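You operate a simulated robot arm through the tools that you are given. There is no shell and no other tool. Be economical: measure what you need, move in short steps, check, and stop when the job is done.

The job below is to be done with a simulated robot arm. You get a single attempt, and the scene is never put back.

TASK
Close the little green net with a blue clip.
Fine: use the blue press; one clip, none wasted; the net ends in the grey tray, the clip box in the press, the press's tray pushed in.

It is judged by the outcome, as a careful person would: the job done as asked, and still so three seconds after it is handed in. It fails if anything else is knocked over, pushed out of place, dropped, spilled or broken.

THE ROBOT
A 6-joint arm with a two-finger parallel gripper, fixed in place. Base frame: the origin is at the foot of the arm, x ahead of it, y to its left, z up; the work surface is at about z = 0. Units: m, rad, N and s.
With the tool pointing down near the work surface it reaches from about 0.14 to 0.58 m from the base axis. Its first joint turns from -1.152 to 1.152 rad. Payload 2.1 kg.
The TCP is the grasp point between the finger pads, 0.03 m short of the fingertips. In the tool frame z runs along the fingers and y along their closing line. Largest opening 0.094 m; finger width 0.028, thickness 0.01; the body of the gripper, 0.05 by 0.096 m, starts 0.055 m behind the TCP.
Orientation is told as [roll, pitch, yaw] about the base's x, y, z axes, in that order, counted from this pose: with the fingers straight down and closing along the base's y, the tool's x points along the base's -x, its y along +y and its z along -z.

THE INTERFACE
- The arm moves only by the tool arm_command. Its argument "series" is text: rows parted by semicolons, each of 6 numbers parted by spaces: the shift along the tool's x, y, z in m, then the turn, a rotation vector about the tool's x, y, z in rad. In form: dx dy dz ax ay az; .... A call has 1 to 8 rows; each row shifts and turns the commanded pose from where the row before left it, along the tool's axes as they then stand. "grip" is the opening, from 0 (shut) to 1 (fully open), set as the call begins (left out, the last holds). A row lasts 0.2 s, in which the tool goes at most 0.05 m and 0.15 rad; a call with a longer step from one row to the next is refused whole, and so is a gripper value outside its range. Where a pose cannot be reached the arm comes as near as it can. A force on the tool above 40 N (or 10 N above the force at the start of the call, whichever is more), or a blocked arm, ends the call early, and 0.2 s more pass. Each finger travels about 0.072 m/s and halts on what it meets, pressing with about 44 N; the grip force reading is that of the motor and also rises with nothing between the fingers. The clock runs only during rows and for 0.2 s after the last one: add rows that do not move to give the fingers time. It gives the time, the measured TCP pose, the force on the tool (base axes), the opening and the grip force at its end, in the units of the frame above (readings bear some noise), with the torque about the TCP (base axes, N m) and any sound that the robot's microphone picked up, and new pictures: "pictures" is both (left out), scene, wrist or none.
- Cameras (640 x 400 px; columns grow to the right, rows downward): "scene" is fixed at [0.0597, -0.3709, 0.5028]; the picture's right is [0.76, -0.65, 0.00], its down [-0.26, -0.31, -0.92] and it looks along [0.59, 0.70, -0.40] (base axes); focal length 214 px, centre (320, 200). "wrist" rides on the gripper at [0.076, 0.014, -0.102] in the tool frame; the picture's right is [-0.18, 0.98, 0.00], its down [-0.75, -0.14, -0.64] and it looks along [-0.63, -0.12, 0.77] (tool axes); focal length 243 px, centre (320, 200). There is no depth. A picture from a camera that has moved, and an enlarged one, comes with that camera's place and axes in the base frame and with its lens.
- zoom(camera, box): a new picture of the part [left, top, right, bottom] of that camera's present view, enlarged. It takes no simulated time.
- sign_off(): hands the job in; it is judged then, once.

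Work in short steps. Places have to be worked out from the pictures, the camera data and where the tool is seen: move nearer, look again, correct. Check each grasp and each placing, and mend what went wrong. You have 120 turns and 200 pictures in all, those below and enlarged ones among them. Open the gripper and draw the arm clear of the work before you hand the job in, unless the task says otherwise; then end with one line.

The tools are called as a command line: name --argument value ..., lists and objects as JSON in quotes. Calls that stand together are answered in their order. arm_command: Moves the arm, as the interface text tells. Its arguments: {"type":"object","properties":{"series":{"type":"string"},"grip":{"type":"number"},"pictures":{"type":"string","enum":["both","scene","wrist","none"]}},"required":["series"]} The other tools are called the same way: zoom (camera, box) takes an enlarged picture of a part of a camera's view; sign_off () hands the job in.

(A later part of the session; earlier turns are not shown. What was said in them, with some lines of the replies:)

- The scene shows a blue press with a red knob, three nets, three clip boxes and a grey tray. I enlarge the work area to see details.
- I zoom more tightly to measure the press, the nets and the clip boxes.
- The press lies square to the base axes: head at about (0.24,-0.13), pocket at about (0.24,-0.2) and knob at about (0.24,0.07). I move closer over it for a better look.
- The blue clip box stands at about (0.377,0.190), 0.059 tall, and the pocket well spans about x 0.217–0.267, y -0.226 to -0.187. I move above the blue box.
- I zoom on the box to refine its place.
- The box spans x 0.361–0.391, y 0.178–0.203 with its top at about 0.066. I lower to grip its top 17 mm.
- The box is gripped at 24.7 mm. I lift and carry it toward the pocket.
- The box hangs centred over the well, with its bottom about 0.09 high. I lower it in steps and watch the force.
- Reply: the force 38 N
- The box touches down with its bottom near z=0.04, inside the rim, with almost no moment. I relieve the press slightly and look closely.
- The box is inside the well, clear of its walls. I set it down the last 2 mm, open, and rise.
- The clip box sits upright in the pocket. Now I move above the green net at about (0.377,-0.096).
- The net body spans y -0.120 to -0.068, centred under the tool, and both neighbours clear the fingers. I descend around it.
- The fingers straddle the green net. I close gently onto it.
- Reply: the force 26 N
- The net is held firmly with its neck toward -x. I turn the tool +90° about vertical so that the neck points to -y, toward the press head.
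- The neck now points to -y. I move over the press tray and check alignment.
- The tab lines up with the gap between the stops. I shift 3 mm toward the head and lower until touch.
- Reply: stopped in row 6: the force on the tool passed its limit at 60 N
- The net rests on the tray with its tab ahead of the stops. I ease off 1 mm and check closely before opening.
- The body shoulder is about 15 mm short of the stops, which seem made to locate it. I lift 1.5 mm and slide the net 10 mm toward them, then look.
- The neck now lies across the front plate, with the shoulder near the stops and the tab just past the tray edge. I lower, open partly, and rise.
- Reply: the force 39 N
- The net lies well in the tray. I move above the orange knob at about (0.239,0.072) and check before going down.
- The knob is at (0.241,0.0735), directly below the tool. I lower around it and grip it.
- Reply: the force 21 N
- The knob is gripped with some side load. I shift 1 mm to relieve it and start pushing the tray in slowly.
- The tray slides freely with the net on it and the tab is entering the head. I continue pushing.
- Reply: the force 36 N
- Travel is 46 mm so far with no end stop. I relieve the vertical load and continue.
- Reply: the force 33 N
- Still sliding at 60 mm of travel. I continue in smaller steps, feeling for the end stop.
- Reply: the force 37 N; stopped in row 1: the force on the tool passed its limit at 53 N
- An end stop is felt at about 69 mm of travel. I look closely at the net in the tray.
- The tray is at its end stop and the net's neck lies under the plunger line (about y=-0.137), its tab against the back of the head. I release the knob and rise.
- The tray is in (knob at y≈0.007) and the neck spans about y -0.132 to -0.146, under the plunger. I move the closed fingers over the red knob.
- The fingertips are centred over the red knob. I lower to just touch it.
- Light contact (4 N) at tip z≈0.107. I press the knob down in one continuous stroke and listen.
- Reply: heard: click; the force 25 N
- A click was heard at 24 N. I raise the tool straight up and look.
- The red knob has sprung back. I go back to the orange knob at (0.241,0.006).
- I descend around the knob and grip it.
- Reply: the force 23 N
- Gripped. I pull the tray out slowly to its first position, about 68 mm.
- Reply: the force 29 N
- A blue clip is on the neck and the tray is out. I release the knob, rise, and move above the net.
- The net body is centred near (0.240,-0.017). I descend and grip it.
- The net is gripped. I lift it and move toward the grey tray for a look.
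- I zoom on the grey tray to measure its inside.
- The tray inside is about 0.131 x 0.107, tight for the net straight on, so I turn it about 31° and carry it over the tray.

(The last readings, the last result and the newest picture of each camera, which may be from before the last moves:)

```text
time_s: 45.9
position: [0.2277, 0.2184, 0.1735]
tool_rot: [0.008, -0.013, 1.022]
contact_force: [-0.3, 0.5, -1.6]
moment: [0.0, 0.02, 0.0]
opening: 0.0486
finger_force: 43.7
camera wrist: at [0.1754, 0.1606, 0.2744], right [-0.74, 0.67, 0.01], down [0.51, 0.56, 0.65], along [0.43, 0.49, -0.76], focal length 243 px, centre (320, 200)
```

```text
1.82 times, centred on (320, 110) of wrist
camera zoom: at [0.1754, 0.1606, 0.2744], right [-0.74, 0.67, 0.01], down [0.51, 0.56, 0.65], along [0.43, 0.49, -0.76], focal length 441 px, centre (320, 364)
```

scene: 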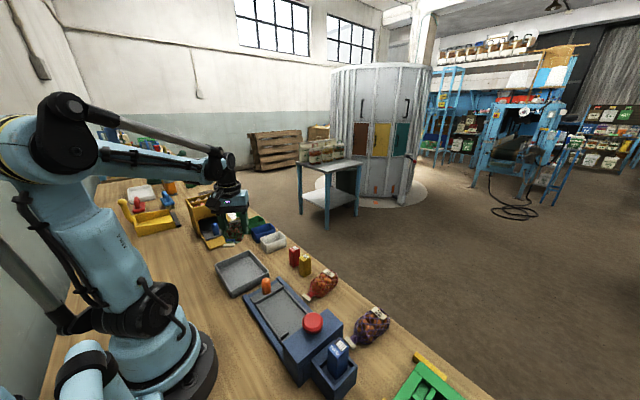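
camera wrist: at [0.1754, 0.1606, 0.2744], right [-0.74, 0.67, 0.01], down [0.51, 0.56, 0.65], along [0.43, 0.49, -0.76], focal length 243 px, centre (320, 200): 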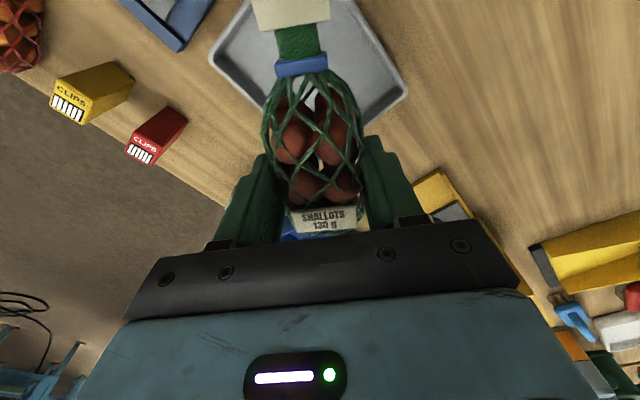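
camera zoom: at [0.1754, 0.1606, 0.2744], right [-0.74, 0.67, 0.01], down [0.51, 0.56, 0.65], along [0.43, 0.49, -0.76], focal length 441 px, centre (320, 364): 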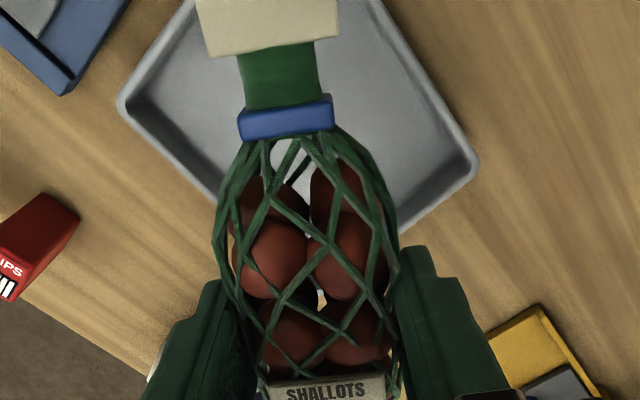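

The tray's rim corners are measured: centre (0.2165,0.2045). I trim the position by 3 mm and lower the net partway.

arm_command --series "0.001 0.003 0.03 0 0 0;0 0 0.04 0 0 0;0 0 0.025 0 0 0" --pictures "wrist"

zoom --camera "scene" --box '[200, 220, 300, 305]'

zoom --camera "wrist" --box '[200, 0, 440, 220]'

```text
time_s: 46.7
position: [0.2255, 0.2208, 0.0777]
tool_rot: [0.009, -0.015, 1.023]
contact_force: [0.4, 0.2, -1.3]
moment: [0.02, 0.0, -0.02]
opening: 0.0483
finger_force: 44.4
camera wrist: at [0.1735, 0.163, 0.1793], right [-0.74, 0.67, 0.01], down [0.51, 0.56, 0.65], along [0.43, 0.49, -0.76], focal length 243 px, centre (320, 200)
```

wrist: 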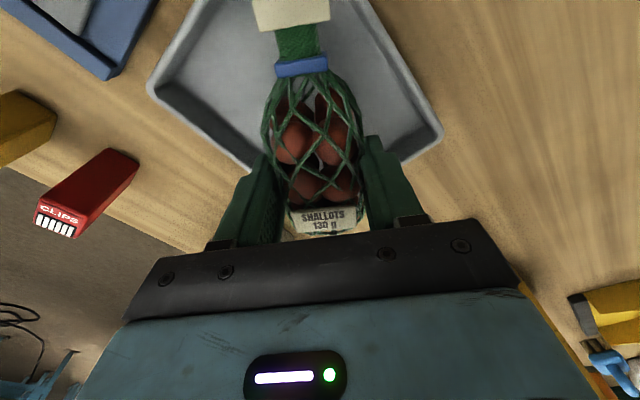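

```text
4.71 times, centred on (250, 262) of scene
camera zoom: at [0.0597, -0.3709, 0.5028], right [0.76, -0.65, 0.0], down [-0.26, -0.31, -0.92], along [0.59, 0.7, -0.4], focal length 1009 px, centre (649, -94)
```

zoom: 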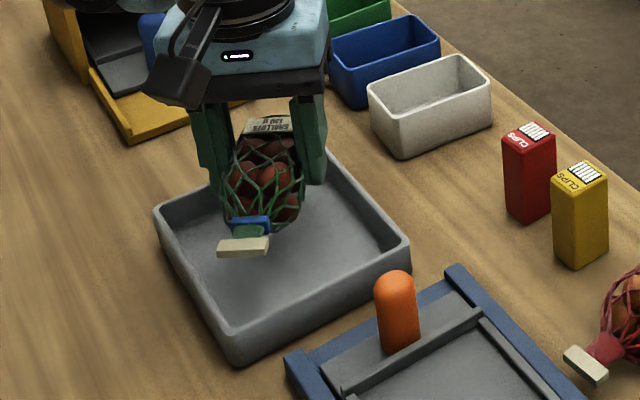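

```text
1.82 times, centred on (320, 110) of wrist
camera zoom: at [0.1735, 0.163, 0.1793], right [-0.74, 0.67, 0.01], down [0.51, 0.56, 0.65], along [0.43, 0.49, -0.76], focal length 441 px, centre (320, 364)
```

zoom: 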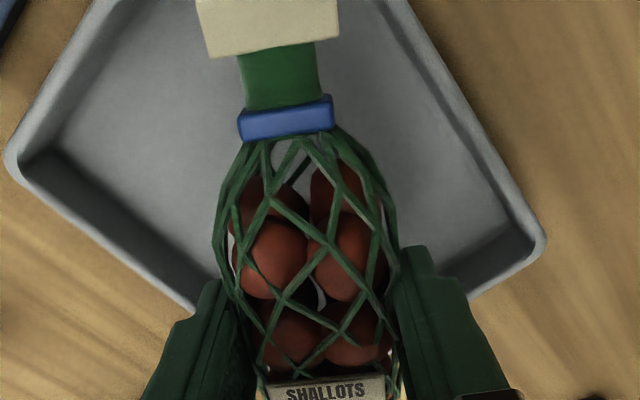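

The net hangs within the tray. I shift back 2 mm and lower to the floor.

arm_command --series "0.0017 -0.001 0.015 0 0 0;0 0 0.01 0 0 0;0 0 0.004 0 0 0;0 0 0.003 0 0 0" --pictures "wrist"

zoom --camera "scene" --box '[200, 220, 300, 305]'

```text
time_s: 47.7
position: [0.2223, 0.2197, 0.0452]
tool_rot: [0.008, -0.013, 1.023]
contact_force: [-0.2, -0.3, -1.6]
moment: [0.0, 0.01, 0.04]
opening: 0.0485
finger_force: 44.3
camera wrist: at [0.1718, 0.1617, 0.1464], right [-0.74, 0.67, 0.01], down [0.51, 0.56, 0.65], along [0.43, 0.49, -0.76], focal length 243 px, centre (320, 200)
```

wrist: 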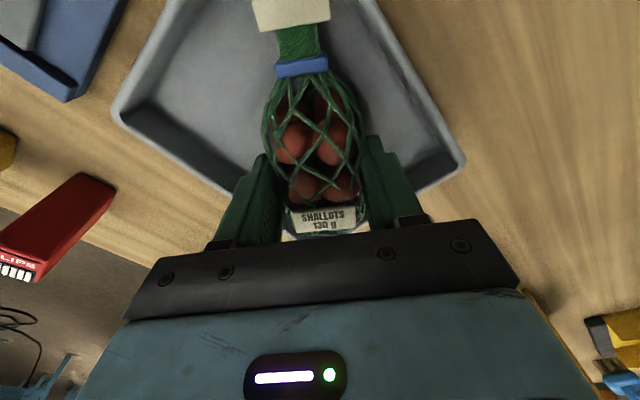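

```text
4.71 times, centred on (250, 262) of scene
camera zoom: at [0.0597, -0.3709, 0.5028], right [0.76, -0.65, 0.0], down [-0.26, -0.31, -0.92], along [0.59, 0.7, -0.4], focal length 1009 px, centre (649, -94)
```

zoom: 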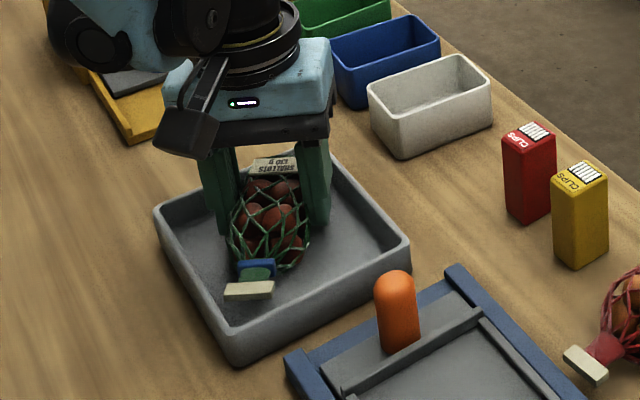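

No contact yet. I lower in 2 mm steps.

arm_command --series "0 0 0.002 0 0 0;0 0 0.002 0 0 0;0 0 0 0 0 0" --pictures "none"

```text
time_s: 48.2
position: [0.222, 0.2198, 0.0448]
tool_rot: [0.006, -0.015, 1.021]
contact_force: [-1.1, -1.1, 17.2]
moment: [0.17, -0.42, -0.02]
opening: 0.0484
finger_force: 44.0
stopped in row 2: the force on the tool passed its limit at 54 N (the readings are from after the stop); the commanded pose is now the measured one
```

The net touches the tray floor. I open slightly and rise straight up.

arm_command --series "0 0 0 0 0 0;0 0 0 0 0 0;0 0 -0.02 0 0 0;0 0 -0.04 0 0 0;0 0 -0.045 0 0 0" --grip 0.62 --pictures "wrist"

zoom --camera "scene" --box '[200, 220, 300, 305]'

```text
time_s: 49.4
position: [0.224, 0.2184, 0.1502]
tool_rot: [0.009, -0.013, 1.021]
contact_force: [0.1, 0.1, 0.6]
moment: [0.0, 0.0, 0.0]
opening: 0.0585
finger_force: 0.0
camera wrist: at [0.1713, 0.1608, 0.2507], right [-0.74, 0.67, 0.01], down [0.51, 0.56, 0.65], along [0.43, 0.49, -0.76], focal length 243 px, centre (320, 200)
```

wrist: 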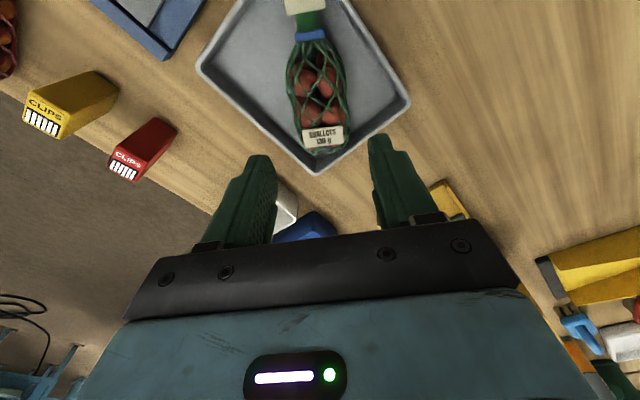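

```text
4.71 times, centred on (250, 262) of scene
camera zoom: at [0.0597, -0.3709, 0.5028], right [0.76, -0.65, 0.0], down [-0.26, -0.31, -0.92], along [0.59, 0.7, -0.4], focal length 1009 px, centre (649, -94)
```

zoom: 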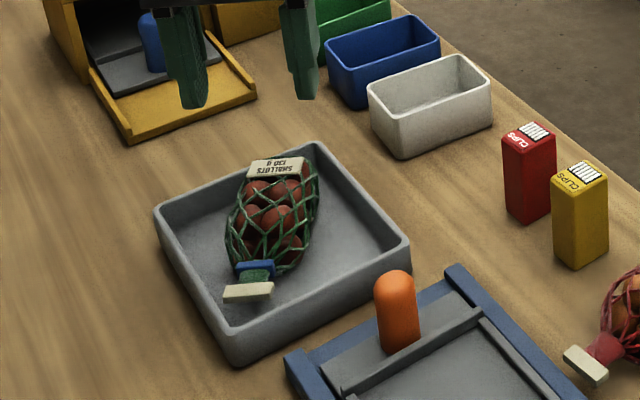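

The net lies flat in the grey tray. I return above the orange knob to push the press's tray in.

arm_command --series "0.0291 -0.0228 0 0 0 0;0.0291 -0.0228 0 0 0 0;0.0291 -0.0228 0 0 0 0;0.0291 -0.0228 0 0 0 0;0 0 0 0 0 -0.1375;0 0 0 0 0 -0.1375;0 0 0 0 0 -0.1375;0 0 0 0 0 -0.1375" --pictures "wrist"

```text
time_s: 51.2
position: [0.2398, 0.0696, 0.147]
tool_rot: [-0.001, -0.015, 1.575]
contact_force: [0.7, -0.1, 0.2]
moment: [0.0, -0.02, -0.02]
opening: 0.0582
finger_force: 0.0
camera wrist: at [0.2263, -0.0059, 0.2484], right [-0.98, 0.18, 0.0], down [0.14, 0.74, 0.65], along [0.12, 0.64, -0.76], focal length 243 px, centre (320, 200)
```

wrist: 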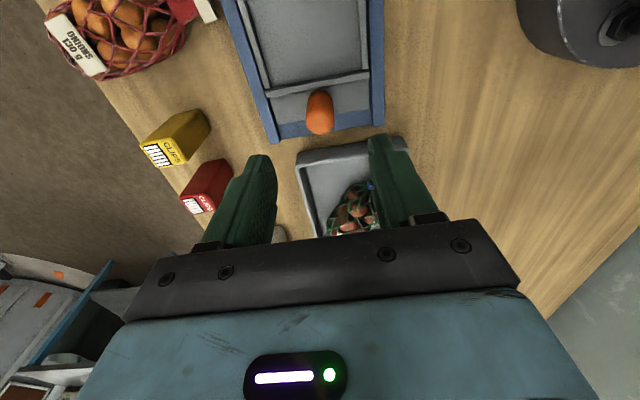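

The tool is over the knob. I descend and grip it.

arm_command --series "-0.002 0 0.03 0 0 0;0 0 0.03 0 0 0;0 0 0.025 0 0 0" --pictures "none"

arm_command --series "0 0 0 0 0 0;0 0 0 0 0 0;0 0 0 0 0 0" --grip 0.1 --pictures "wrist"

arm_command --series "0.006 0 0 0 0 0;0.009 0 0 0 0 0;0.009 0 0 0 0 0;0.009 0 0 0 0 0;0.009 0 0 0 0 0;0.009 0 0 0 0 0;0.006 0 0 0 0 0" --pictures "none"

```text
time_s: 52.0
position: [0.241, 0.0726, 0.063]
tool_rot: [0.002, -0.016, 1.572]
contact_force: [0.2, -0.6, -0.8]
moment: [0.01, -0.02, 0.0]
opening: 0.0584
finger_force: 0.1
```

```text
time_s: 52.8
position: [0.2397, 0.0712, 0.0632]
tool_rot: [0.002, -0.017, 1.574]
contact_force: [-10.2, 0.0, -12.2]
moment: [0.06, -0.03, -0.03]
opening: 0.0233
finger_force: 44.8
camera wrist: at [0.2262, -0.0034, 0.1639], right [-0.98, 0.18, 0.0], down [0.14, 0.74, 0.65], along [0.12, 0.64, -0.76], focal length 243 px, centre (320, 200)
```

wrist: 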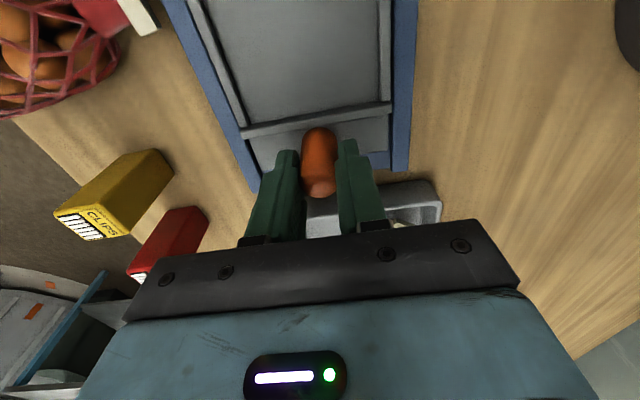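

```text
time_s: 53.4
position: [0.2395, 0.0582, 0.0621]
tool_rot: [0.005, -0.014, 1.572]
contact_force: [-3.8, -1.0, 11.0]
moment: [0.03, -0.72, 0.03]
opening: 0.0235
finger_force: 45.1
stopped in row 3: the force on the tool passed its limit at 43 N (the readings are from after the stop); the commanded pose is now the measured one
```

The stop came from a side/vertical load, not an end stop. I continue in slower steps.

arm_command --series "0.005 0 -0.0005 0 0 0;0.006 0 0 0 0 0;0.006 0 0 0 0 0;0.006 0 0 0 0 0;0.006 0 0 0 0 0" --pictures "none"

arm_command --series "0.005 0 0 0 0 0;0.005 0 0 0 0 0;0.005 0 0 0 0 0" --pictures "none"

```text
time_s: 54.6
position: [0.2402, 0.0311, 0.0621]
tool_rot: [0.008, -0.015, 1.572]
contact_force: [-14.0, 0.5, 4.8]
moment: [0.06, -0.59, -0.08]
opening: 0.023
finger_force: 44.9
```

```text
time_s: 55.4
position: [0.2397, 0.0143, 0.0622]
tool_rot: [0.004, -0.017, 1.573]
contact_force: [-12.1, 0.7, -17.8]
moment: [0.31, -0.3, -0.06]
opening: 0.0231
finger_force: 45.2
```

arm_command --series "0.004 0 0 0 0 0;0.004 0 0 0 0 0;0.003 0 0 0 0 0;0.003 0 0 0 0 0" --pictures "wrist"

zoom --camera "scene" --box '[230, 250, 370, 370]'

```text
time_s: 56.4
position: [0.2397, 0.0055, 0.0625]
tool_rot: [0.005, -0.031, 1.576]
contact_force: [-3.5, 9.0, 1.3]
moment: [-0.8, -0.63, -0.19]
opening: 0.0233
finger_force: 45.2
stopped in row 4: the force on the tool passed its limit at 45 N (the readings are from after the stop); the commanded pose is now the measured one
camera wrist: at [0.2268, -0.0729, 0.1622], right [-0.98, 0.18, 0.01], down [0.14, 0.74, 0.66], along [0.11, 0.65, -0.75], focal length 243 px, centre (320, 200)
```

wrist: 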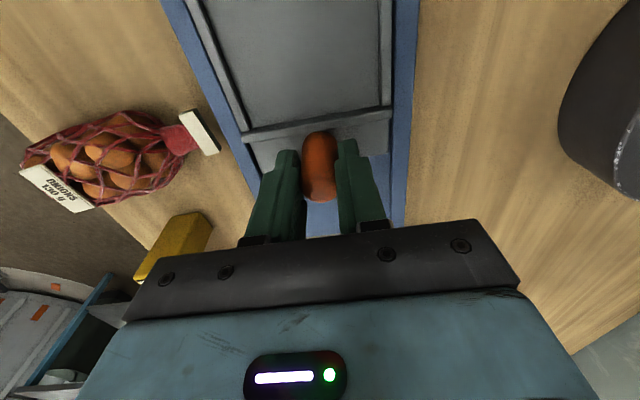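

```text
3.33 times, centred on (300, 310) of scene
camera zoom: at [0.0597, -0.3709, 0.5028], right [0.76, -0.65, 0.0], down [-0.26, -0.31, -0.92], along [0.59, 0.7, -0.4], focal length 715 px, centre (387, -167)
```

zoom: 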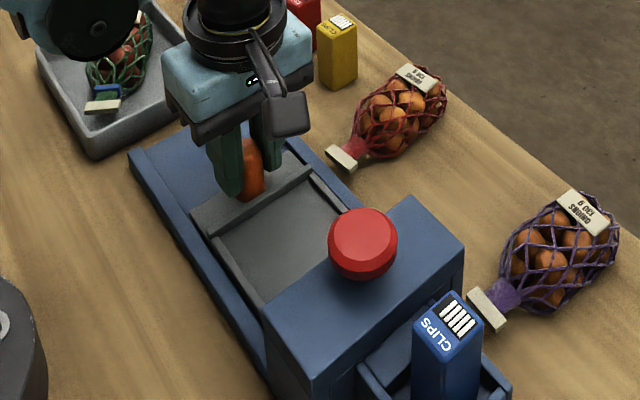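

The same end stop is reached at y≈0.0055, so the tray is fully in. I release the knob and rise clear.

arm_command --series "0 0 0 0 0 0;0 0 0 0 0 0;0 0 -0.03 0 0 0;0 0 -0.04 0 0 0;0 0 -0.045 0 0 0;0 0 -0.045 0 0 0;0 0 -0.045 0 0 0" --grip 0.6

zoom --camera "scene" --box '[200, 230, 400, 400]'

```text
time_s: 58.0
position: [0.2406, -0.002, 0.2672]
tool_rot: [0.002, -0.027, 1.577]
contact_force: [0.4, -0.4, 0.2]
moment: [0.01, 0.01, 0.0]
opening: 0.0563
finger_force: 0.0
camera wrist: at [0.2275, -0.0801, 0.3678], right [-0.98, 0.18, 0.01], down [0.14, 0.74, 0.66], along [0.11, 0.65, -0.75], focal length 243 px, centre (320, 200)
```

scene: 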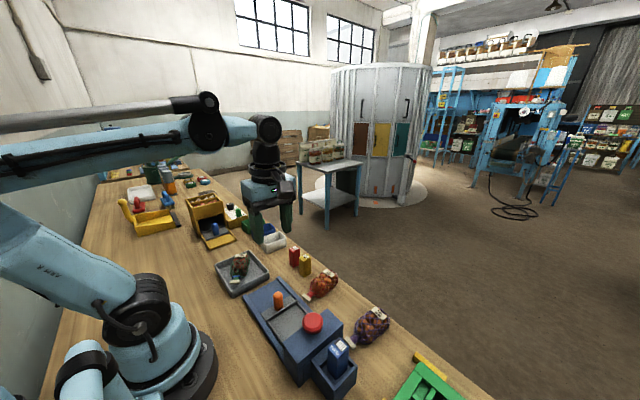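
wrist: 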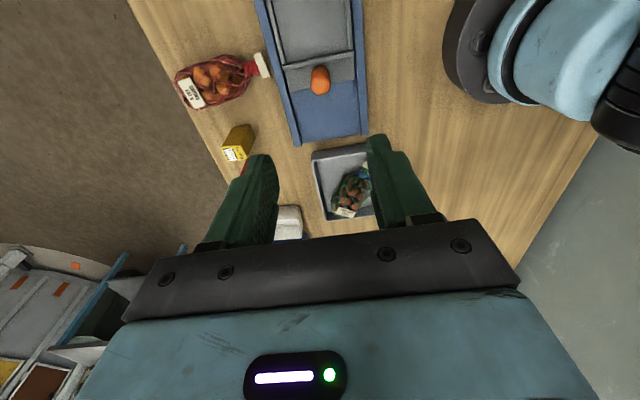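

```text
2.35 times, centred on (300, 315) of scene
camera zoom: at [0.0597, -0.3709, 0.5028], right [0.76, -0.65, 0.0], down [-0.26, -0.31, -0.92], along [0.59, 0.7, -0.4], focal length 505 px, centre (367, -71)
```

zoom: 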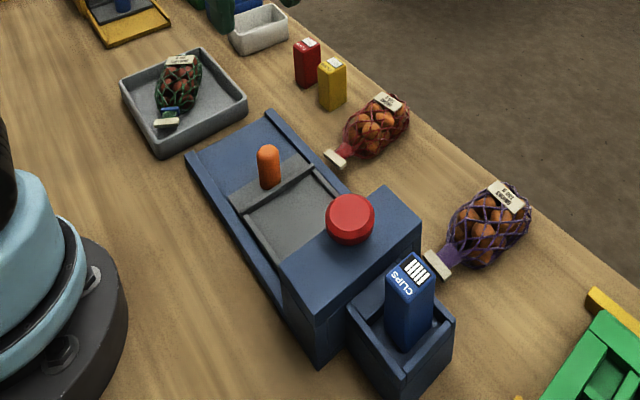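

Everything is in place: the clipped net is in the grey tray, the blue clip box is in the press, the press's tray is in, and the arm is clear with the gripper open. I hand the job in.

sign_off

```text
The job is handed in.
```

The little green net is closed with one blue clip from the blue press and lies in the grey tray; the clip box is in the press and the press's tray is pushed in.
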